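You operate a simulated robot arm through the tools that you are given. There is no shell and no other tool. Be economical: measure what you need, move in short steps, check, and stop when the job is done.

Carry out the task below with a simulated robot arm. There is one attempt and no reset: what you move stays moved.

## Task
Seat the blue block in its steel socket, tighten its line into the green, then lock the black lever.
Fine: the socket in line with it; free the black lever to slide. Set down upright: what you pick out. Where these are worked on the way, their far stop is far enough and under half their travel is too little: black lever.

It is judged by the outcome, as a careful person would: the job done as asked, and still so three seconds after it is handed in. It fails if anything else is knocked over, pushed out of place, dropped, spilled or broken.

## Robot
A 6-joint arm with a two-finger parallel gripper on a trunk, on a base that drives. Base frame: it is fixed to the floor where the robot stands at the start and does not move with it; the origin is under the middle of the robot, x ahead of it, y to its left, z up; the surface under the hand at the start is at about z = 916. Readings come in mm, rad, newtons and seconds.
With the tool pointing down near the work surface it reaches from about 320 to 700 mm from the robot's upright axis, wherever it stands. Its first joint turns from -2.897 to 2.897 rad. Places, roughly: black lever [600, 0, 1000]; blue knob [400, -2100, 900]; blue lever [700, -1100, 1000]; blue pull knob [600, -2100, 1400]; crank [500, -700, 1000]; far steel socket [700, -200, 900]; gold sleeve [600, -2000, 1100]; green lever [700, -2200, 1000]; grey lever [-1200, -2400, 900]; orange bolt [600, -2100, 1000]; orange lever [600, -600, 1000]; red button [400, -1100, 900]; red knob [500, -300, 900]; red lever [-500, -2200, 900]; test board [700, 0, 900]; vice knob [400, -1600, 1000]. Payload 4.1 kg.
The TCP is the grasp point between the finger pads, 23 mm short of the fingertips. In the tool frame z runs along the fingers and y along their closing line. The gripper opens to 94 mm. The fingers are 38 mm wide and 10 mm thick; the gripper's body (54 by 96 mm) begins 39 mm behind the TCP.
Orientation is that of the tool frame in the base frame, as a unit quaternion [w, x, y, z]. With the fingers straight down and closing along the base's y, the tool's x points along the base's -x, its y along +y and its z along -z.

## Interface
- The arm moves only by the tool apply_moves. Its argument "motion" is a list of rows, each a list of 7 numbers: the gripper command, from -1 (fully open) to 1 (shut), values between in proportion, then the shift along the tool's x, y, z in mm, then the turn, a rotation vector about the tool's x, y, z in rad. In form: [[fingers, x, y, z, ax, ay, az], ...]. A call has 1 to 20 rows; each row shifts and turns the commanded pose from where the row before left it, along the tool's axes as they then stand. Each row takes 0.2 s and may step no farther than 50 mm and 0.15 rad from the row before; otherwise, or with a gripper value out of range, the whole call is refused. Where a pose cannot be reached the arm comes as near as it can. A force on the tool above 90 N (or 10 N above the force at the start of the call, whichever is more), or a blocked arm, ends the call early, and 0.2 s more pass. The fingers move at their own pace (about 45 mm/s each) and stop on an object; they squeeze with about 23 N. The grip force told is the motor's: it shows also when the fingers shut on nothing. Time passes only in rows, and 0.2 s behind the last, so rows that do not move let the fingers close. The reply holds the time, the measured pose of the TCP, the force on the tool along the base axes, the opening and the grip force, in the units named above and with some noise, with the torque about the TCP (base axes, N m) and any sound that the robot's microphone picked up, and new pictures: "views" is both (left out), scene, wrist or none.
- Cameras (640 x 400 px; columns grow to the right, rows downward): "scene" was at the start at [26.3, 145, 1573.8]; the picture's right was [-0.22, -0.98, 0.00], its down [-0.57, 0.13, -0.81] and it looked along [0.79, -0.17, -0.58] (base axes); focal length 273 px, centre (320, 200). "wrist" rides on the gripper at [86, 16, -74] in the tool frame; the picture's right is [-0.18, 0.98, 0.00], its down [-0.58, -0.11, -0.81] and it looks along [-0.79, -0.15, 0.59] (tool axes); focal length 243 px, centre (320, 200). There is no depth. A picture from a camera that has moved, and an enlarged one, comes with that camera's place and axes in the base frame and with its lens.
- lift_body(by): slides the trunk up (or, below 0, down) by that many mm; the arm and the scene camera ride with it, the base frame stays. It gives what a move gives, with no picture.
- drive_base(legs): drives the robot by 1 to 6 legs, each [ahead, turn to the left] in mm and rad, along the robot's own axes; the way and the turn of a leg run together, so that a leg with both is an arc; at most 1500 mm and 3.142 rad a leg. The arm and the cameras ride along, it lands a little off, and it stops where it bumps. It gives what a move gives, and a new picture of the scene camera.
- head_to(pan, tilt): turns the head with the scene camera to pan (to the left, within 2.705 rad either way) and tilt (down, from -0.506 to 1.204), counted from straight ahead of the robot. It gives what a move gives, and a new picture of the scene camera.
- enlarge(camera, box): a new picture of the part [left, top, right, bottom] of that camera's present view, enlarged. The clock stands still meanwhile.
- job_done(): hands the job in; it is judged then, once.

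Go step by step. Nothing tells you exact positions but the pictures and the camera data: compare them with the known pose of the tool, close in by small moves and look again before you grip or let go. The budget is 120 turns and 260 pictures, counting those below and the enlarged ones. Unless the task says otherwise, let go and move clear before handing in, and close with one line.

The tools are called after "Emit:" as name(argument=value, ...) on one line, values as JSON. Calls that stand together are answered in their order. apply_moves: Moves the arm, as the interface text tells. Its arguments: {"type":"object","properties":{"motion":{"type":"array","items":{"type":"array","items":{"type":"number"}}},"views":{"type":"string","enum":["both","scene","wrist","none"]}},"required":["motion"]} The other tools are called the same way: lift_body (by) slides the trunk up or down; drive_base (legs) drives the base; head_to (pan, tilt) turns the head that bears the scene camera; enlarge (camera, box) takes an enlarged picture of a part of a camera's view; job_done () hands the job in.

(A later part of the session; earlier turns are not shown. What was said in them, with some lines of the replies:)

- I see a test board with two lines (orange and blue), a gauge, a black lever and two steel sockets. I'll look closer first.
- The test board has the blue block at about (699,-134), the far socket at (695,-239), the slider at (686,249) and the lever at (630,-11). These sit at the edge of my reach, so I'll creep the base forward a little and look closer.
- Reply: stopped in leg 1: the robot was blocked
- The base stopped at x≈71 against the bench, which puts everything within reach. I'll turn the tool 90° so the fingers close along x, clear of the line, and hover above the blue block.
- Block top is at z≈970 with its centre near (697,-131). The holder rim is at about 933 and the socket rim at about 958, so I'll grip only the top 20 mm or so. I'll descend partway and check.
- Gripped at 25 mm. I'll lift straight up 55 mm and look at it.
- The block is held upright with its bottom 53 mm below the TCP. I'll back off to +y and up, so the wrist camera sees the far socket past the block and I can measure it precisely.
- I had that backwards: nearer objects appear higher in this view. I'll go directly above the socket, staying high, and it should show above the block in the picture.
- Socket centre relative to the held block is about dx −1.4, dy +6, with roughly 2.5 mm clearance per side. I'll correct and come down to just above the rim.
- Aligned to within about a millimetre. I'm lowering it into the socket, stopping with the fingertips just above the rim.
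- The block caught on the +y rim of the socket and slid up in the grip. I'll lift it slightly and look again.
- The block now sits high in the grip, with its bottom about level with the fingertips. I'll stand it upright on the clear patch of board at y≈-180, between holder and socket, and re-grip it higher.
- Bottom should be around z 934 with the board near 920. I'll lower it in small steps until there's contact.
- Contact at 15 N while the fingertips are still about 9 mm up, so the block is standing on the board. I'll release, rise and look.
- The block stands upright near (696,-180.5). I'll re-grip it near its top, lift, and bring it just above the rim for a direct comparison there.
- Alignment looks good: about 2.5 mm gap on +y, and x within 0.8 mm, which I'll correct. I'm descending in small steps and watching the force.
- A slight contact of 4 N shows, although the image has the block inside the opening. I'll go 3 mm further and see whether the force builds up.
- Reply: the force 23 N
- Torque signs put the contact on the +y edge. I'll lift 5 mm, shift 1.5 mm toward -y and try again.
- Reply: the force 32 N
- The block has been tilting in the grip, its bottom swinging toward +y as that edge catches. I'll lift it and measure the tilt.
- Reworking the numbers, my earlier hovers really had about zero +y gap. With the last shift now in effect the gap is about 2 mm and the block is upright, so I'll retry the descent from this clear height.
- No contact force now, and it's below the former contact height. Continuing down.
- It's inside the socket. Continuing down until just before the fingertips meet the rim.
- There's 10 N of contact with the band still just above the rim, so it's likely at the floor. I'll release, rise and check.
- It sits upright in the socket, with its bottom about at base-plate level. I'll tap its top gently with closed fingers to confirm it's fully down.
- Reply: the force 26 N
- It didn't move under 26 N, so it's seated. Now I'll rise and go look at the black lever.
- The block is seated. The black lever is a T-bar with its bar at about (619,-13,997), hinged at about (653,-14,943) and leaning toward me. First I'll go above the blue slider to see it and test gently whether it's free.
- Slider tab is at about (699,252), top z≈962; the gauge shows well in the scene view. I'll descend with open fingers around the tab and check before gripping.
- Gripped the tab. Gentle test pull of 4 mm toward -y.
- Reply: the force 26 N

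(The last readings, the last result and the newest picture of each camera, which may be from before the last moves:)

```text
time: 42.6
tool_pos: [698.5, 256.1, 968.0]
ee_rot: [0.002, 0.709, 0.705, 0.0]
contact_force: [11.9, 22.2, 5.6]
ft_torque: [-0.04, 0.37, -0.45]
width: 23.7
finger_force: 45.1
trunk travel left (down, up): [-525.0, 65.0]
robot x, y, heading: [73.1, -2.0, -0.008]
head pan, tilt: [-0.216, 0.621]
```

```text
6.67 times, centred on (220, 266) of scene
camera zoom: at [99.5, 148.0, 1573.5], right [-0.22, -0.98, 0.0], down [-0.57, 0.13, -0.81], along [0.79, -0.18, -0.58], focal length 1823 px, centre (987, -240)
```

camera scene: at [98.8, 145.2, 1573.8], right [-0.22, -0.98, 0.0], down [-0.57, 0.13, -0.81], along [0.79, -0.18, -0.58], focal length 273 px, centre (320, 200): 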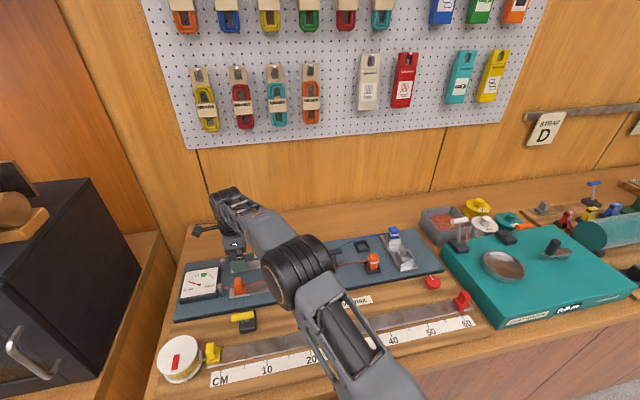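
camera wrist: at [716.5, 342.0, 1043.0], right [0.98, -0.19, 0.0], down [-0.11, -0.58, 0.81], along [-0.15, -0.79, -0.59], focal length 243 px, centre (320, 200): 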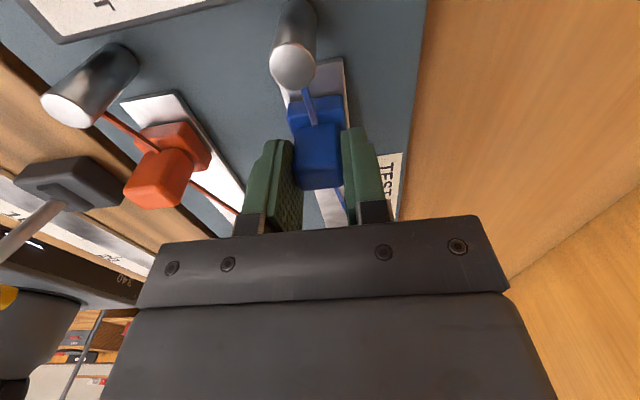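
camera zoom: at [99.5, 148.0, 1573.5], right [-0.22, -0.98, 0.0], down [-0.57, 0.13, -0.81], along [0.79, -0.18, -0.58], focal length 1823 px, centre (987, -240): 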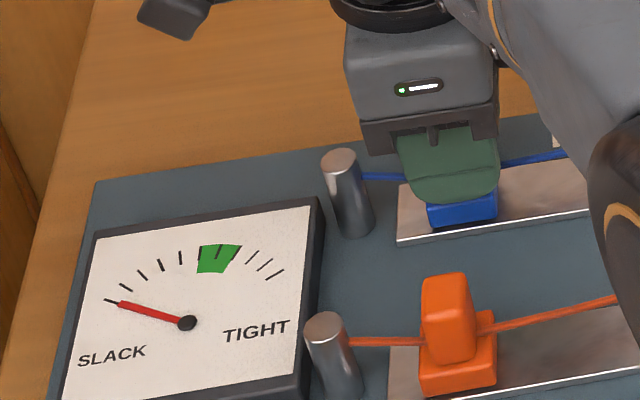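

The slider is locked: 22 N and no motion. I'll let go and flip the black lever to its far stop by pushing the bar in +x.

Emit:
apply_moves(motion=[[1, 4, 0, 0, 0, 0, 0], [0, 0, 0, 0, 0, 0, 0], [-1, 0, 0, 0, 0, 0, 0], [-1, 0, 0, 0, 0, 0, 0], [-1, 0, 0, 0, 0, 0, 0], [-1, 0, 0, -40, 0, 0, 0], [-1, 0, 0, -45, 0, 0, 0], [-1, 0, 0, -47, 0, 0, 0], [1, -45, -18, 0, 0, 0, 0], [1, -45, -18, 0, 0, 0, 0], [1, -45, -18, 0, 0, 0, 0], [1, -45, -18, 0, 0, 0, 0], [1, -45, -18, 0, 0, 0, 0], [1, -45, -20, 0, 0, 0, 0], [1, 0, 0, 0, 0, 0, 0]])

Emit:
enlarge(camera="wrist", box=[220, 20, 420, 145])

```text
time: 45.8
tool_pos: [586.8, -14.3, 1099.5]
ee_rot: [0.0, 0.71, 0.705, 0.0]
contact_force: [-0.3, -0.3, -0.2]
ft_torque: [0.0, 0.0, 0.01]
width: 0.0
finger_force: 23.3
trunk travel left (down, up): [-525.0, 65.0]
robot x, y, heading: [72.8, 1.6, -0.007]
head pan, tilt: [-0.216, 0.621]
camera scene: at [98.4, 144.9, 1573.8], right [-0.22, -0.98, 0.0], down [-0.57, 0.13, -0.81], along [0.79, -0.18, -0.58], focal length 273 px, centre (320, 200)
camera wrist: at [603.9, 72.2, 1174.6], right [0.98, -0.19, 0.0], down [-0.11, -0.58, 0.81], along [-0.15, -0.79, -0.59], focal length 243 px, centre (320, 200)
```

scene: 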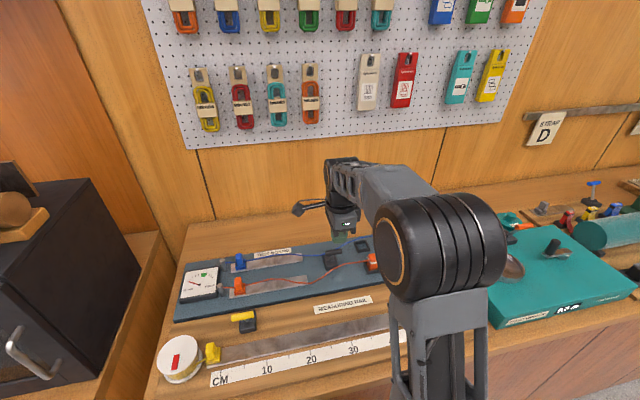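
wrist: 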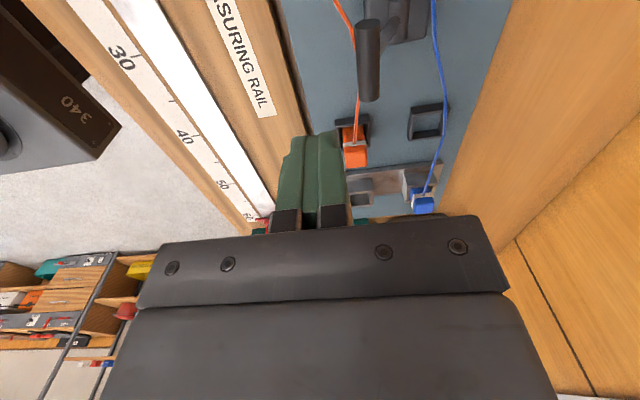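

```text
3.20 times, centred on (320, 82) of wrist
camera zoom: at [603.9, 72.2, 1174.6], right [0.98, -0.19, 0.0], down [-0.11, -0.58, 0.81], along [-0.15, -0.79, -0.59], focal length 776 px, centre (320, 576)
```

zoom: 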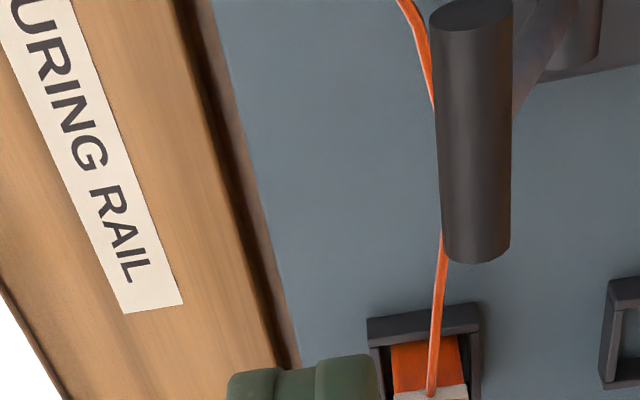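

Bar is at x≈620, and my closed fingers are at x≈587±10. Lowering beside it.

Emit:
apply_moves(motion=[[1, 0, 0, 40, 0, 0, 0], [1, 0, 0, 35, 0, 0, 0], [1, 0, 0, 17, 0, 0, 0], [1, 0, 0, 0, 0, 0, 0]], views="wrist")

Emit:
enlarge(camera="scene", box=[300, 216, 380, 266])

```text
time: 46.8
tool_pos: [586.7, -14.5, 1007.4]
ee_rot: [0.0, 0.71, 0.704, 0.0]
contact_force: [-0.3, -0.6, 0.6]
ft_torque: [-0.01, 0.0, -0.01]
width: 0.1
finger_force: 22.8
trunk travel left (down, up): [-525.0, 65.0]
robot x, y, heading: [67.9, -0.4, -0.005]
head pan, tilt: [-0.216, 0.621]
camera wrist: at [603.8, 72.6, 1083.1], right [0.98, -0.19, 0.0], down [-0.11, -0.58, 0.81], along [-0.15, -0.79, -0.59], focal length 243 px, centre (320, 200)
```

wrist: 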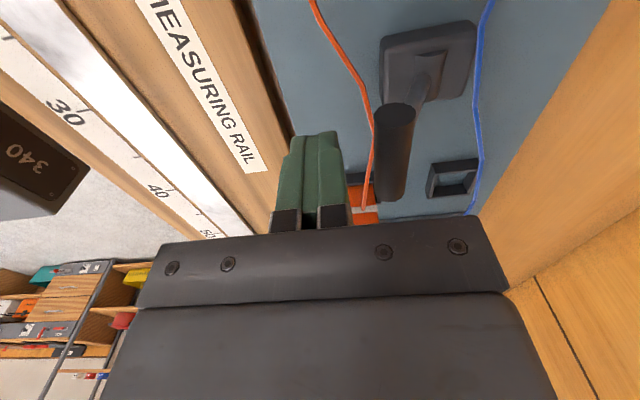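

```text
8.00 times, centred on (340, 241) of scene
camera zoom: at [98.6, 145.0, 1573.8], right [-0.22, -0.97, 0.0], down [-0.57, 0.13, -0.81], along [0.79, -0.18, -0.58], focal length 2187 px, centre (160, -128)
```

zoom: 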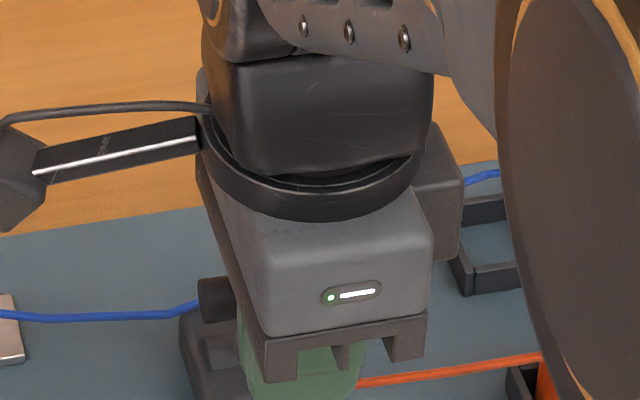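

Emit:
apply_moves(motion=[[1, 0, 8, 0, 0, 0, 0], [1, 0, 8, 0, 0, 0, 0], [1, 0, 7, 0, 0, 0, 0], [1, 0, 7, 0, 0, 0, 0], [1, 0, 7, 0, 0, 0, 0], [1, 0, 7, 0, 0, 0, 0], [1, 0, 0, 0, 0, 0, 0]], views="wrist")

```text
time: 48.4
tool_pos: [629.7, -14.7, 1000.6]
ee_rot: [-0.004, 0.71, 0.704, -0.005]
contact_force: [-0.6, 0.6, -0.9]
ft_torque: [0.0, 0.07, -0.01]
width: 0.0
finger_force: 22.7
trunk travel left (down, up): [-525.0, 65.0]
robot x, y, heading: [69.9, -5.0, -0.006]
head pan, tilt: [-0.216, 0.621]
camera wrist: at [648.2, 72.6, 1075.8], right [0.98, -0.19, -0.01], down [-0.1, -0.58, 0.81], along [-0.16, -0.79, -0.59], focal length 243 px, centre (320, 200)
```

wrist: 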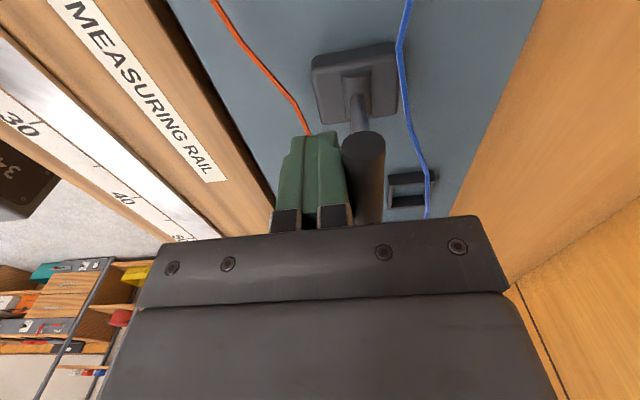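

The lever moves easily and is near vertical. Continuing to the far stop.

Emit:
apply_moves(motion=[[1, 0, 7, 0, 0, 0, 0], [1, 0, 7, 0, 0, 0, 0], [1, 0, 7, 0, 0, 0, 0], [1, 0, 7, 0, 0, 0, 0], [1, 0, 0, 0, 0, 0, 0]], views="wrist")

```text
time: 49.6
tool_pos: [658.1, -15.6, 1006.9]
ee_rot: [-0.001, 0.71, 0.704, -0.001]
contact_force: [-0.5, -0.6, 0.0]
ft_torque: [0.02, 0.01, -0.01]
width: 0.0
finger_force: 22.8
trunk travel left (down, up): [-525.0, 65.0]
robot x, y, heading: [70.2, -1.8, -0.003]
head pan, tilt: [-0.216, 0.621]
camera wrist: at [676.0, 72.3, 1082.8], right [0.98, -0.19, 0.0], down [-0.11, -0.58, 0.81], along [-0.15, -0.79, -0.59], focal length 243 px, centre (320, 200)
```

wrist: 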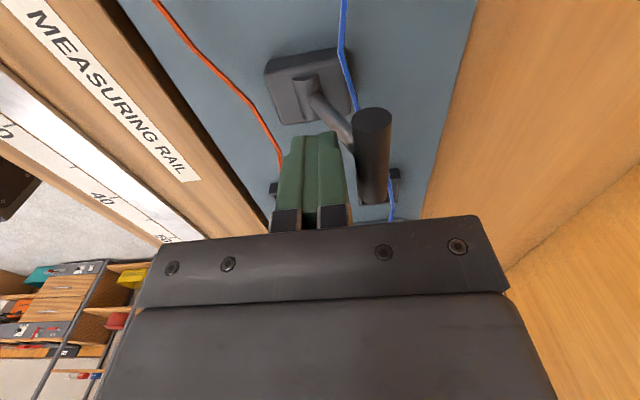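

The bar now sits past the fingers at x≈685, the mirror of where it started. I'll push a little further to confirm the stop.

Emit:
apply_moves(motion=[[1, 0, 5, 3, 0, 0, 0], [1, 0, 4, 3, 0, 0, 0], [1, 0, 3, 0, 0, 0, 0], [1, 0, 2, 0, 0, 0, 0], [1, 0, 0, 0, 0, 0, 0]], views="wrist")

```text
time: 50.8
tool_pos: [662.1, -15.2, 1005.6]
ee_rot: [-0.003, 0.71, 0.705, -0.004]
contact_force: [-58.0, -0.4, 24.7]
ft_torque: [0.04, 1.13, 0.09]
width: 0.0
finger_force: 22.6
trunk travel left (down, up): [-525.0, 65.0]
robot x, y, heading: [65.3, -4.4, -0.012]
head pan, tilt: [-0.216, 0.621]
camera wrist: at [680.4, 72.1, 1080.2], right [0.98, -0.19, -0.01], down [-0.1, -0.58, 0.81], along [-0.16, -0.79, -0.59], focal length 243 px, centre (320, 200)
```

wrist: 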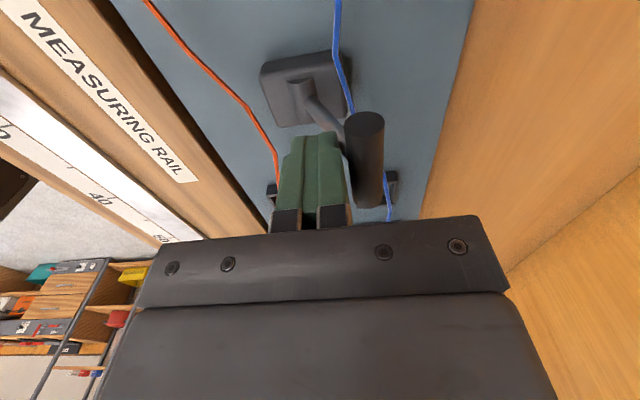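

Firm stop. Back off, rise, and return above the blue slider.

Emit:
apply_moves(motion=[[1, 0, -10, 0, 0, 0, 0], [1, 0, -12, 0, 0, 0, 0], [1, 0, 0, -45, 0, 0, 0], [1, 0, 0, -50, 0, 0, 0], [-1, 45, 8, 0, 0, 0, 0], [-1, 45, 8, 0, 0, 0, 0], [-1, 45, 8, 0, 0, 0, 0], [-1, 45, 8, 0, 0, 0, 0], [-1, 45, 8, 0, 0, 0, 0], [-1, 45, 8, 0, 0, 0, 0], [-1, 0, 0, 40, 0, 0, 0], [-1, 0, 0, 35, 0, 0, 0], [-1, 0, 0, 0, 0, 0, 0]])

Emit:
enlarge(camera="scene", box=[172, 226, 364, 346])

Emit:
enlarge(camera="wrist", box=[220, 40, 420, 165])

```text
time: 53.6
tool_pos: [699.6, 256.4, 1021.1]
ee_rot: [0.0, 0.709, 0.705, -0.001]
contact_force: [0.4, -0.5, -1.1]
ft_torque: [0.03, 0.01, 0.02]
width: 94.0
finger_force: 0.1
trunk travel left (down, up): [-525.0, 65.0]
robot x, y, heading: [71.5, -3.7, -0.009]
head pan, tilt: [-0.216, 0.621]
camera scene: at [98.9, 145.4, 1573.8], right [-0.22, -0.98, 0.0], down [-0.57, 0.13, -0.81], along [0.79, -0.18, -0.58], focal length 273 px, centre (320, 200)
camera wrist: at [717.8, 343.2, 1096.3], right [0.98, -0.19, 0.0], down [-0.11, -0.58, 0.81], along [-0.15, -0.79, -0.59], focal length 243 px, centre (320, 200)
```

scene: 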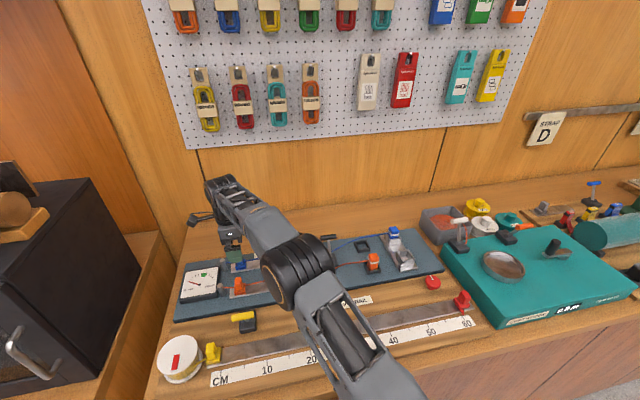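
wrist: 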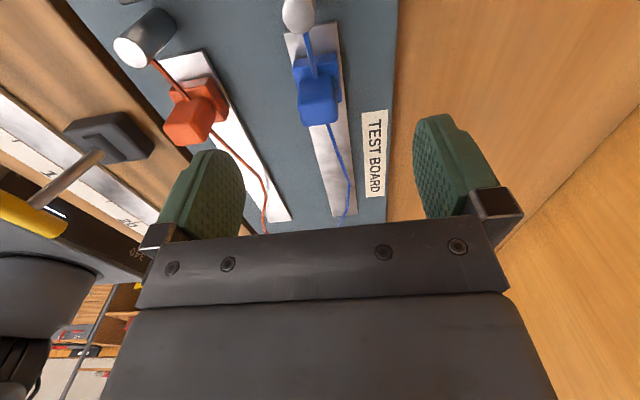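

```text
3.33 times, centred on (268, 286) of scene
camera zoom: at [98.9, 145.4, 1573.8], right [-0.22, -0.98, 0.0], down [-0.57, 0.13, -0.81], along [0.79, -0.18, -0.58], focal length 911 px, centre (493, -87)
```

zoom: 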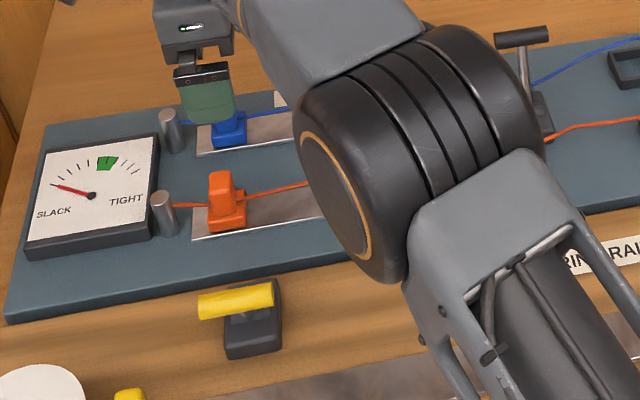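

```text
3.20 times, centred on (320, 102) of wrist
camera zoom: at [717.8, 343.2, 1096.3], right [0.98, -0.19, 0.0], down [-0.11, -0.58, 0.81], along [-0.15, -0.79, -0.59], focal length 776 px, centre (320, 512)
```

zoom: 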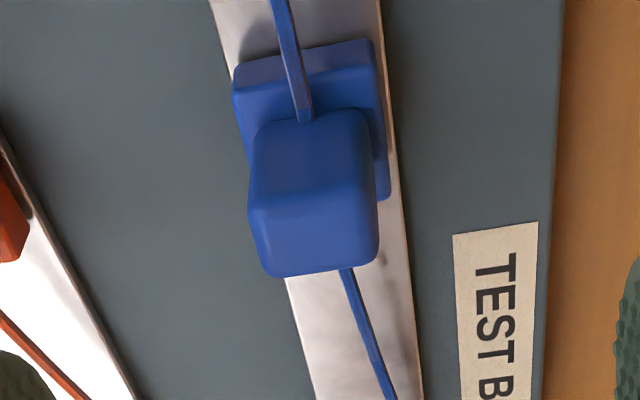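

Lever is leaning away now. I'll lower to the same grip height, close on the tab and pull 10 mm toward -y.

Emit:
apply_moves(motion=[[-1, 0, 0, 25, 0, 0, 0], [-1, 0, 0, 18, 0, 0, 0], [-1, 0, 0, 10, 0, 0, 0], [1, 0, 0, 0, 0, 0, 0], [1, 0, 0, 0, 0, 0, 0], [1, 0, 0, 0, 0, 0, 0], [1, 0, 0, 0, 0, 0, 0], [1, 0, 0, 0, 0, 0, 0], [1, 0, 0, 0, 0, 0, 0], [1, -2, 0, 0, 0, 0, 0], [1, -3, 0, 0, 0, 0, 0], [1, -3, 0, 0, 0, 0, 0], [1, -2, 0, 0, 0, 0, 0], [1, 0, 0, 0, 0, 0, 0]], views="none")

Emit:
enlarge(camera="scene", box=[172, 236, 268, 296])

```text
time: 56.6
tool_pos: [698.8, 246.0, 969.5]
ee_rot: [0.0, 0.71, 0.704, -0.001]
contact_force: [-8.2, 1.5, -0.2]
ft_torque: [-0.7, -0.1, 0.01]
width: 24.1
finger_force: 44.9
trunk travel left (down, up): [-525.0, 65.0]
robot x, y, heading: [72.0, -2.0, -0.005]
head pan, tilt: [-0.216, 0.621]
```

```text
6.67 times, centred on (220, 266) of scene
camera zoom: at [97.4, 145.4, 1573.8], right [-0.22, -0.98, 0.0], down [-0.57, 0.13, -0.81], along [0.79, -0.18, -0.58], focal length 1823 px, centre (987, -240)
```

zoom: 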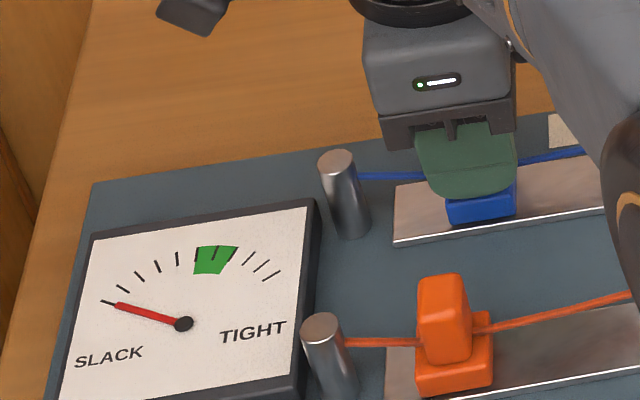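

It slides freely now; the needle hasn't moved noticeably yet. I'll pull 20 mm more.

Emit:
apply_moves(motion=[[1, -5, 0, 0, 0, 0, 0], [1, -5, 0, 0, 0, 0, 0], [1, -5, 0, 0, 0, 0, 0], [1, -5, 0, 0, 0, 0, 0], [1, 0, 0, 0, 0, 0, 0]], views="none")

Emit:
enlarge(camera="scene", box=[172, 236, 268, 296])

```text
time: 57.8
tool_pos: [699.1, 225.0, 969.1]
ee_rot: [0.0, 0.71, 0.704, -0.002]
contact_force: [-14.5, 0.0, -3.6]
ft_torque: [0.06, -0.56, -0.07]
width: 24.0
finger_force: 45.3
trunk travel left (down, up): [-525.0, 65.0]
robot x, y, heading: [67.6, -4.1, -0.005]
head pan, tilt: [-0.216, 0.621]
```

```text
6.67 times, centred on (220, 266) of scene
camera zoom: at [96.9, 145.4, 1573.7], right [-0.22, -0.98, 0.0], down [-0.57, 0.13, -0.81], along [0.79, -0.18, -0.58], focal length 1823 px, centre (987, -240)
```

zoom: 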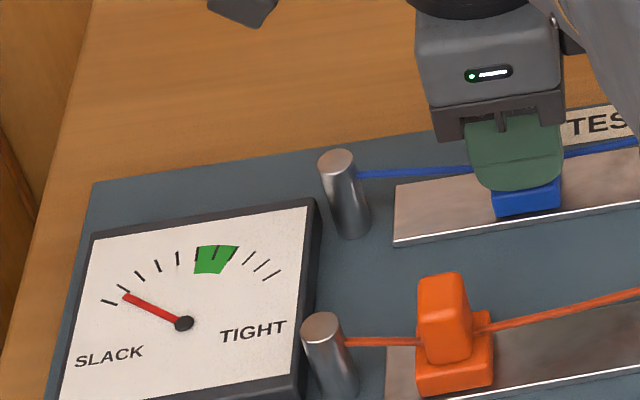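

Needle is moving toward tight. Another 10 mm.

Emit:
apply_moves(motion=[[1, -5, -0.5, 0, 0, 0, 0], [1, -5, -0.5, 0, 0, 0, 0], [1, 0, 0, 0, 0, 0, 0]], views="none")

Emit:
enlarge(camera="scene", box=[172, 236, 268, 296])

```text
time: 58.6
tool_pos: [699.2, 215.3, 968.8]
ee_rot: [0.001, 0.71, 0.705, 0.0]
contact_force: [-5.4, 0.0, -3.5]
ft_torque: [0.16, 0.13, 0.06]
width: 24.1
finger_force: 44.9
trunk travel left (down, up): [-525.0, 65.0]
robot x, y, heading: [74.7, -0.8, -0.003]
head pan, tilt: [-0.216, 0.621]
```

```text
6.67 times, centred on (220, 266) of scene
camera zoom: at [98.2, 145.3, 1573.8], right [-0.22, -0.98, 0.0], down [-0.57, 0.13, -0.81], along [0.79, -0.18, -0.58], focal length 1823 px, centre (987, -240)
```

zoom: 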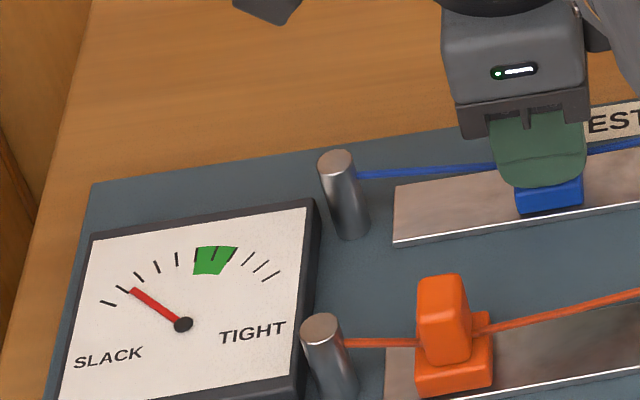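

About 8° per 10 mm, with the green some 80° away. Pulling 50 mm more.

Emit:
apply_moves(motion=[[1, -6, 0, 0, 0, 0, 0], [1, -8, 0, 0, 0, 0, 0], [1, -8, 0, 0, 0, 0, 0], [1, -8, 0, 0, 0, 0, 0], [1, -8, 0, 0, 0, 0, 0], [1, -7, 0, 0, 0, 0, 0], [1, -5, 0, 0, 0, 0, 0], [1, 0, 0, 0, 0, 0, 0]], views="none")

Emit:
enlarge(camera="scene", box=[172, 236, 268, 296])

```text
time: 60.4
tool_pos: [697.5, 165.1, 969.0]
ee_rot: [0.0, 0.71, 0.704, 0.0]
contact_force: [-2.8, 1.6, 1.3]
ft_torque: [0.02, 0.11, 0.1]
width: 23.7
finger_force: 45.2
trunk travel left (down, up): [-525.0, 65.0]
robot x, y, heading: [72.4, -1.5, -0.011]
head pan, tilt: [-0.216, 0.621]
```

```text
6.67 times, centred on (220, 266) of scene
camera zoom: at [98.1, 145.4, 1573.8], right [-0.22, -0.98, 0.0], down [-0.57, 0.13, -0.81], along [0.79, -0.18, -0.58], focal length 1823 px, centre (987, -240)
```

zoom: 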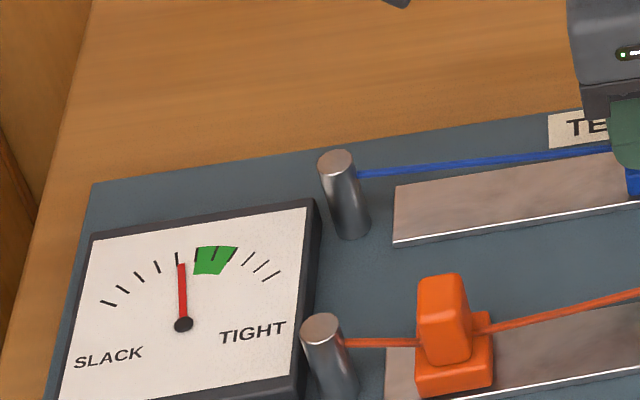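

Needle is just short of green. About 22 mm more.

Emit:
apply_moves(motion=[[1, -5, 0, 0, 0, 0, 0], [1, -5, 0, 0, 0, 0, 0], [1, -5, 0, 0, 0, 0, 0], [1, -5, 0, 0, 0, 0, 0], [1, 0, 0, 0, 0, 0, 0]], views="none")

Emit:
enlarge(camera="scene", box=[172, 246, 236, 286])

```text
time: 61.6
tool_pos: [698.8, 146.3, 968.8]
ee_rot: [0.001, 0.709, 0.705, 0.0]
contact_force: [1.4, 2.4, 5.2]
ft_torque: [-0.2, -0.19, 0.08]
width: 23.7
finger_force: 45.4
trunk travel left (down, up): [-525.0, 65.0]
robot x, y, heading: [70.4, -4.7, -0.004]
head pan, tilt: [-0.216, 0.621]
```

```text
10.00 times, centred on (204, 266) of scene
camera zoom: at [98.2, 145.4, 1573.8], right [-0.22, -0.98, 0.0], down [-0.57, 0.13, -0.81], along [0.79, -0.18, -0.58], focal length 2734 px, centre (1480, -460)
```

zoom: 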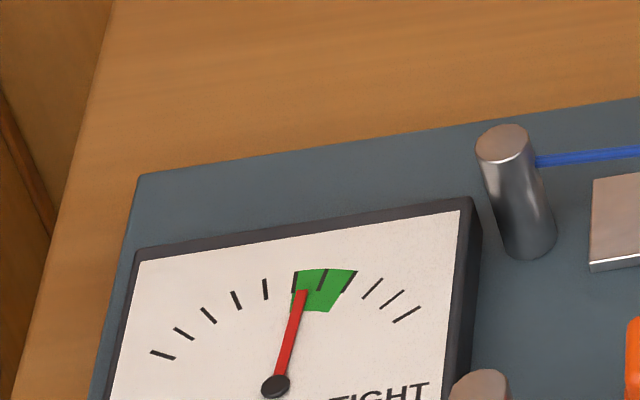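

It's in the green near the left edge; 6 mm more to centre it.

Emit:
apply_moves(motion=[[1, -3, 0, 0, 0, 0, 0], [1, -3, 0, 0, 0, 0, 0], [1, 0, 0, 0, 0, 0, 0]], views="none")

Emit:
enlarge(camera="scene", box=[172, 246, 236, 286])

```text
time: 62.4
tool_pos: [698.8, 139.6, 970.0]
ee_rot: [0.0, 0.709, 0.705, 0.0]
contact_force: [2.1, 2.9, 6.1]
ft_torque: [-0.07, -0.08, 0.1]
width: 24.0
finger_force: 45.0
trunk travel left (down, up): [-525.0, 65.0]
robot x, y, heading: [70.4, -0.4, -0.01]
head pan, tilt: [-0.216, 0.621]
```

```text
10.00 times, centred on (204, 266) of scene
camera zoom: at [98.3, 145.4, 1573.8], right [-0.22, -0.98, 0.0], down [-0.57, 0.13, -0.81], along [0.79, -0.18, -0.58], focal length 2734 px, centre (1480, -460)
```

zoom: 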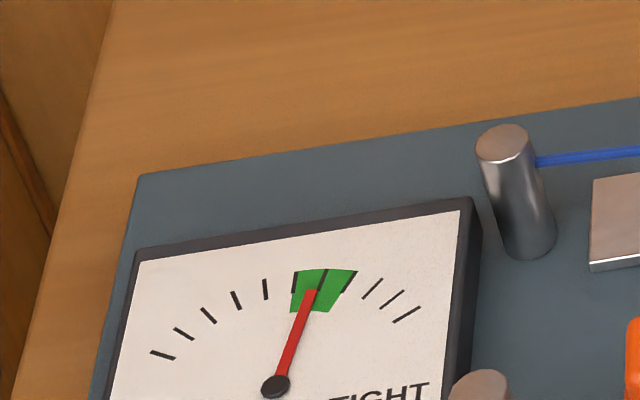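

Nearly centred. A further 1 mm, then I'll release and check that it holds.

Emit:
apply_moves(motion=[[1, -1, 0, 0, 0, 0, 0], [1, 0, 0, 0, 0, 0, 0], [0.3, 0, 0, 0, 0, 0, 0], [0, 0, 0, 0, 0, 0, 0], [-1, 0, 0, 0, 0, 0, 0], [-1, 0, 0, 0, 0, 0, 0], [-1, 0, 0, 0, 0, 0, 0], [-1, 0, 0, -30, 0, 0, 0], [-1, 0, 0, -45, 0, 0, 0], [-1, 0, 0, -45, 0, 0, 0], [-1, 0, 0, 0, 0, 0, 0]])

Emit:
enlarge(camera="scene", box=[172, 246, 236, 286])

```text
time: 64.8
tool_pos: [697.1, 137.3, 1088.6]
ee_rot: [-0.001, 0.709, 0.705, -0.002]
contact_force: [0.7, 0.1, -0.2]
ft_torque: [-0.01, -0.04, 0.02]
width: 93.9
finger_force: 0.2
trunk travel left (down, up): [-525.0, 65.0]
robot x, y, heading: [74.0, -0.6, -0.005]
head pan, tilt: [-0.216, 0.621]
camera scene: at [98.5, 145.1, 1573.8], right [-0.22, -0.98, 0.0], down [-0.57, 0.13, -0.81], along [0.79, -0.18, -0.58], focal length 273 px, centre (320, 200)
camera wrist: at [715.8, 225.1, 1164.0], right [0.98, -0.19, 0.0], down [-0.11, -0.58, 0.81], along [-0.15, -0.79, -0.59], focal length 243 px, centre (320, 200)
```

scene: 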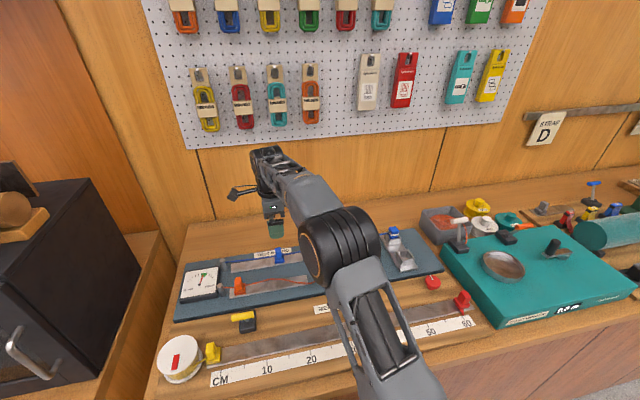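
wrist: 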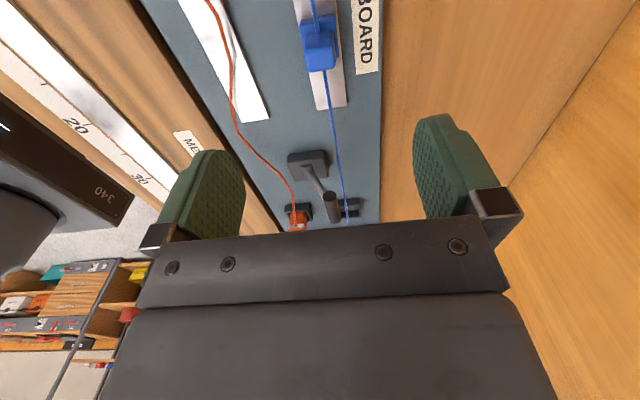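

```text
10.00 times, centred on (204, 266) of scene
camera zoom: at [98.5, 145.1, 1573.8], right [-0.22, -0.98, 0.0], down [-0.57, 0.13, -0.81], along [0.79, -0.18, -0.58], focal length 2734 px, centre (1480, -460)
```

zoom: 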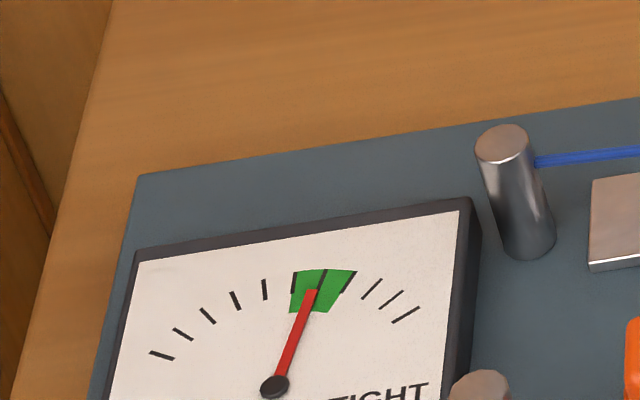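

The needle holds in the green. Now to lock the lever: go to the +x side of its bar, which is at x≈685, with closed fingers.

Emit:
apply_moves(motion=[[1, -38, 5, -10, 0, 0, 0], [1, -38, 5, 0, 0, 0, 0], [1, -38, 5, 0, 0, 0, 0], [1, -37, 4, 0, 0, 0, 0], [1, 0, 0, 0, 0, 0, 0]], views="wrist")

Emit:
enlarge(camera="wrist", box=[220, 20, 420, 145])

```text
time: 66.0
tool_pos: [716.0, -12.8, 1099.3]
ee_rot: [-0.002, 0.71, 0.704, -0.001]
contact_force: [0.0, -0.5, 0.4]
ft_torque: [0.02, 0.01, 0.0]
width: 0.1
finger_force: 13.6
trunk travel left (down, up): [-525.0, 65.0]
robot x, y, heading: [71.8, -1.5, -0.009]
head pan, tilt: [-0.216, 0.621]
camera wrist: at [733.4, 74.1, 1173.2], right [0.98, -0.19, 0.0], down [-0.11, -0.58, 0.81], along [-0.15, -0.79, -0.59], focal length 243 px, centre (320, 200)
```

wrist: 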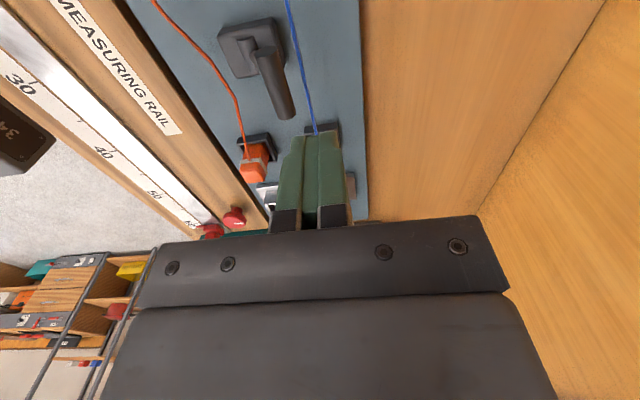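

```text
3.20 times, centred on (320, 82) of wrist
camera zoom: at [733.4, 74.1, 1173.2], right [0.98, -0.19, 0.0], down [-0.11, -0.58, 0.81], along [-0.15, -0.79, -0.59], focal length 776 px, centre (320, 576)
```

zoom: 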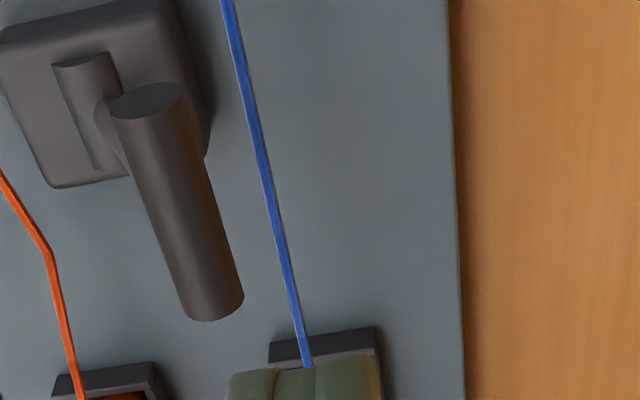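

Emit:
apply_moves(motion=[[1, 0, 0, 40, 0, 0, 0], [1, 0, 0, 35, 0, 0, 0], [1, 0, 0, 17, 0, 0, 0], [1, 0, -7, 0, 0, 0, 0], [1, 0, -7, 0, 0, 0, 0], [1, 0, -7, 0, 0, 0, 0], [1, 0, -7, 0, 0, 0, 0], [1, 0, -7, 0, 0, 0, 0], [1, 0, -7, 0, 0, 0, 0], [1, 0, -7, 0, 0, 0, 0], [1, 0, 0, 0, 0, 0, 0]], views="wrist")

```text
time: 68.4
tool_pos: [666.8, -12.9, 1005.5]
ee_rot: [-0.001, 0.71, 0.705, -0.002]
contact_force: [0.2, 0.1, -1.0]
ft_torque: [0.03, 0.0, -0.02]
width: 0.1
finger_force: 23.5
trunk travel left (down, up): [-525.0, 65.0]
robot x, y, heading: [68.2, -4.5, -0.011]
head pan, tilt: [-0.216, 0.621]
camera wrist: at [684.2, 74.1, 1080.7], right [0.98, -0.19, 0.0], down [-0.11, -0.58, 0.81], along [-0.16, -0.79, -0.59], focal length 243 px, centre (320, 200)
```

wrist: 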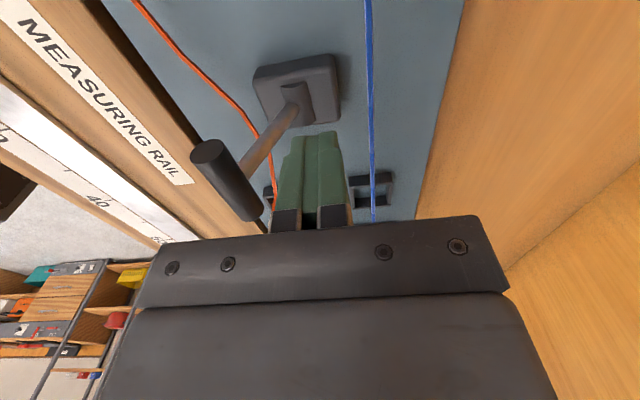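

The lever snapped over. I'll press it lightly against its stop to make sure it's fully locked.

Emit:
apply_moves(motion=[[1, 0, -8, -8, 0, 0, 0], [1, 0, -8, 0, 0, 0, 0], [1, 0, -6, 0, 0, 0, 0], [1, 0, -4, 0, 0, 0, 0], [1, 0, -2, 0, 0, 0, 0], [1, 0, 0, 0, 0, 0, 0]], views="none")

```text
time: 69.8
tool_pos: [638.7, -11.1, 1014.4]
ee_rot: [0.0, 0.709, 0.705, -0.001]
contact_force: [-0.1, 0.2, 0.3]
ft_torque: [-0.02, 0.04, 0.0]
width: 0.0
finger_force: 22.7
trunk travel left (down, up): [-525.0, 65.0]
robot x, y, heading: [72.2, 0.8, 0.0]
head pan, tilt: [-0.216, 0.621]
```

Emit:
apply_moves(motion=[[1, 0, -2, 0, 0, 0, 0], [1, 0, -2, 0, 0, 0, 0], [1, 0, -1.5, 0, 0, 0, 0], [1, 0, 0, 0, 0, 0, 0]], views="wrist")

```text
time: 70.8
tool_pos: [639.1, -12.9, 1015.2]
ee_rot: [0.003, 0.709, 0.705, 0.002]
contact_force: [29.8, 0.1, 7.9]
ft_torque: [0.05, -0.61, -0.01]
width: 0.0
finger_force: 23.2
trunk travel left (down, up): [-525.0, 65.0]
robot x, y, heading: [69.7, -0.4, -0.006]
head pan, tilt: [-0.216, 0.621]
camera wrist: at [655.1, 74.6, 1090.6], right [0.98, -0.19, 0.0], down [-0.12, -0.58, 0.81], along [-0.15, -0.79, -0.59], focal length 243 px, centre (320, 200)
```

wrist: 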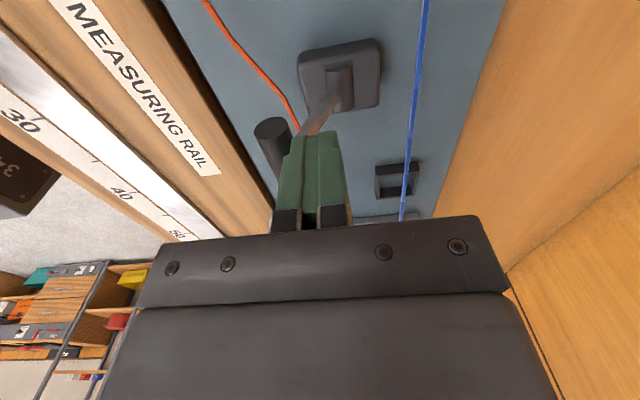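

Firm stop at 30 N, so the lever is locked at its original stop. Back off, rise clear and verify everything.

Emit:
apply_moves(motion=[[1, 0, 10, 0, 0, 0, 0], [1, 0, 10, 0, 0, 0, 0], [1, 0, 0, -45, 0, 0, 0], [1, 0, 0, -45, 0, 0, 0], [1, 0, 0, -45, 0, 0, 0], [1, 0, -45, -30, 0, 0, 0], [1, 0, -45, -20, 0, 0, 0], [1, 0, -45, 0, 0, 0, 0], [1, 0, 0, 0, 0, 0, 0]])

Emit:
enlarge(camera="scene", box=[172, 226, 316, 316])

Emit:
enlarge(camera="scene", box=[300, 216, 460, 316])

```text
refused: row 6 steps farther than a row can; nothing moved
```

```text
4.44 times, centred on (244, 271) of scene
camera zoom: at [102.1, 145.1, 1573.9], right [-0.22, -0.98, 0.0], down [-0.57, 0.13, -0.81], along [0.79, -0.18, -0.58], focal length 1215 px, centre (658, -116)
```

zoom: 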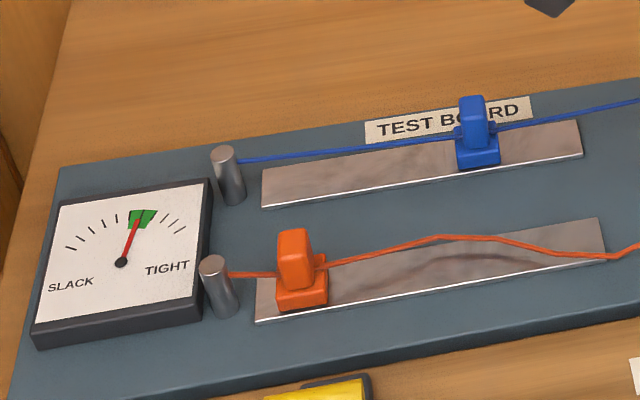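

```text
4.00 times, centred on (380, 266) of scene
camera zoom: at [102.1, 145.1, 1573.9], right [-0.22, -0.98, 0.0], down [-0.57, 0.13, -0.81], along [0.79, -0.18, -0.58], focal length 1094 px, centre (80, -64)
```

zoom: 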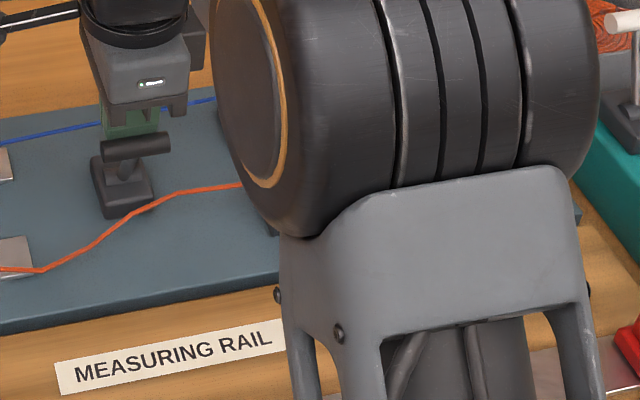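

That call was refused for too big a step. The gauge is in the green; I'll redo the retreat with smaller rows, swinging to +y so the arm uncovers the socket.

Emit:
apply_moves(motion=[[1, 0, 10, 0, 0, 0, 0], [1, 0, 10, 0, 0, 0, 0], [1, 0, 0, -45, 0, 0, 0], [1, 0, 0, -45, 0, 0, 0], [1, 0, 0, -45, 0, 0, 0], [1, 0, 0, -40, 0, 0, 0], [1, 40, -20, 0, 0, 0, 0], [1, 40, -20, 0, 0, 0, 0], [1, 40, -20, 0, 0, 0, 0], [1, 40, -20, 0, 0, 0, 0], [1, 40, -20, 0, 0, 0, 0], [1, 0, 0, 0, 0, 0, 0]])

Emit:
enlarge(camera="scene", box=[172, 226, 316, 316])

Emit:
enlarge(camera="scene", box=[310, 216, 438, 296])

```text
time: 73.4
tool_pos: [553.8, 187.7, 1189.8]
ee_rot: [0.001, 0.709, 0.705, -0.001]
contact_force: [0.2, -0.1, -0.3]
ft_torque: [-0.02, -0.01, -0.03]
width: 0.1
finger_force: 23.2
trunk travel left (down, up): [-525.0, 65.0]
robot x, y, heading: [71.0, -2.8, -0.005]
head pan, tilt: [-0.216, 0.621]
camera scene: at [98.4, 145.2, 1573.8], right [-0.22, -0.97, 0.0], down [-0.57, 0.13, -0.81], along [0.79, -0.18, -0.58], focal length 273 px, centre (320, 200)
camera wrist: at [571.9, 275.3, 1264.8], right [0.98, -0.19, 0.0], down [-0.11, -0.58, 0.81], along [-0.15, -0.79, -0.59], focal length 243 px, centre (320, 200)
```

scene: 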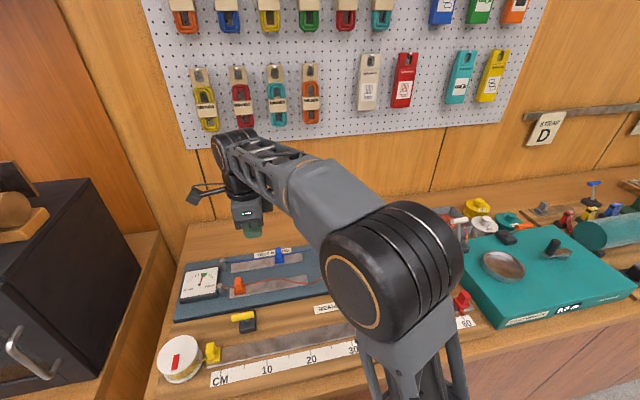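
wrist: 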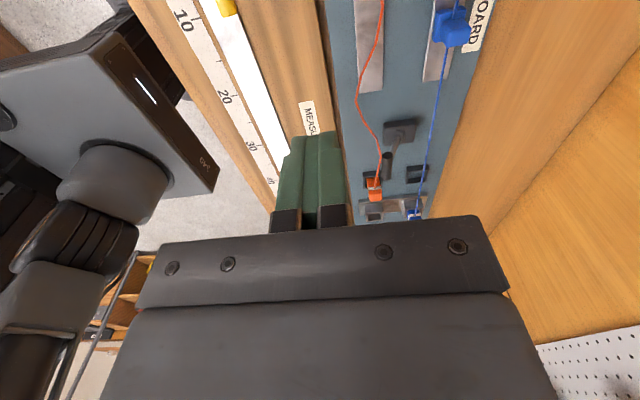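

```text
4.44 times, centred on (244, 271) of scene
camera zoom: at [98.4, 145.2, 1573.8], right [-0.22, -0.97, 0.0], down [-0.57, 0.13, -0.81], along [0.79, -0.18, -0.58], focal length 1215 px, centre (658, -116)
```

zoom: 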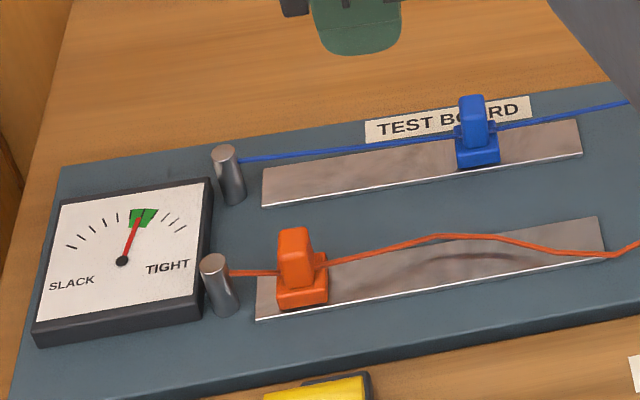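

```text
5.00 times, centred on (374, 256) of scene
camera zoom: at [98.4, 145.2, 1573.8], right [-0.22, -0.97, 0.0], down [-0.57, 0.13, -0.81], along [0.79, -0.18, -0.58], focal length 1367 px, centre (50, -80)
```

zoom: 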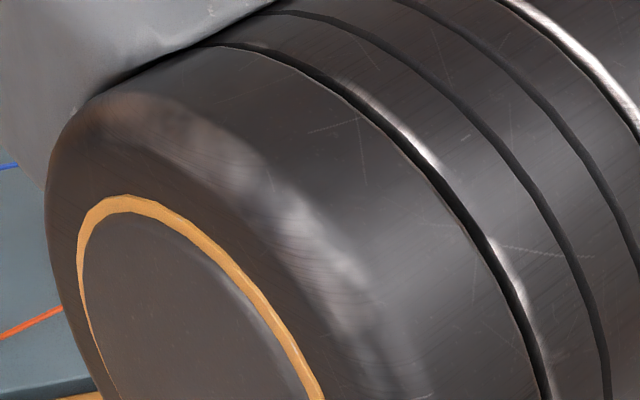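

Emit:
enlarge(camera="wrist", box=[340, 100, 468, 220])

```text
3.33 times, centred on (404, 160) of wrist
camera zoom: at [571.9, 275.3, 1264.8], right [0.98, -0.19, 0.0], down [-0.11, -0.58, 0.81], along [-0.15, -0.79, -0.59], focal length 809 px, centre (40, 333)
```

zoom: 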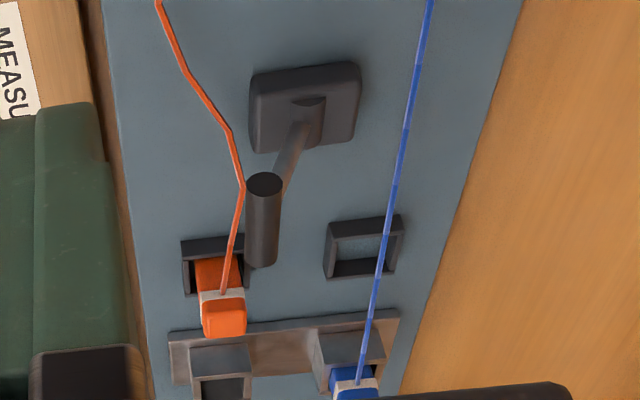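

The blue block is seated in the far socket, the line is taut with the needle in the green, and the lever is back at its locked stop. The orange parts are undisturbed and the arm is clear, so I'm handing in.

Emit:
job_done()

```text
The job is handed in.
```

The job is handed in: the blue block is seated upright in the far steel socket, its line is tightened into the green, and the black lever is locked again. On the first try the block caught the socket's edge, so I stood it on the board and gripped it again; nothing else was moved.
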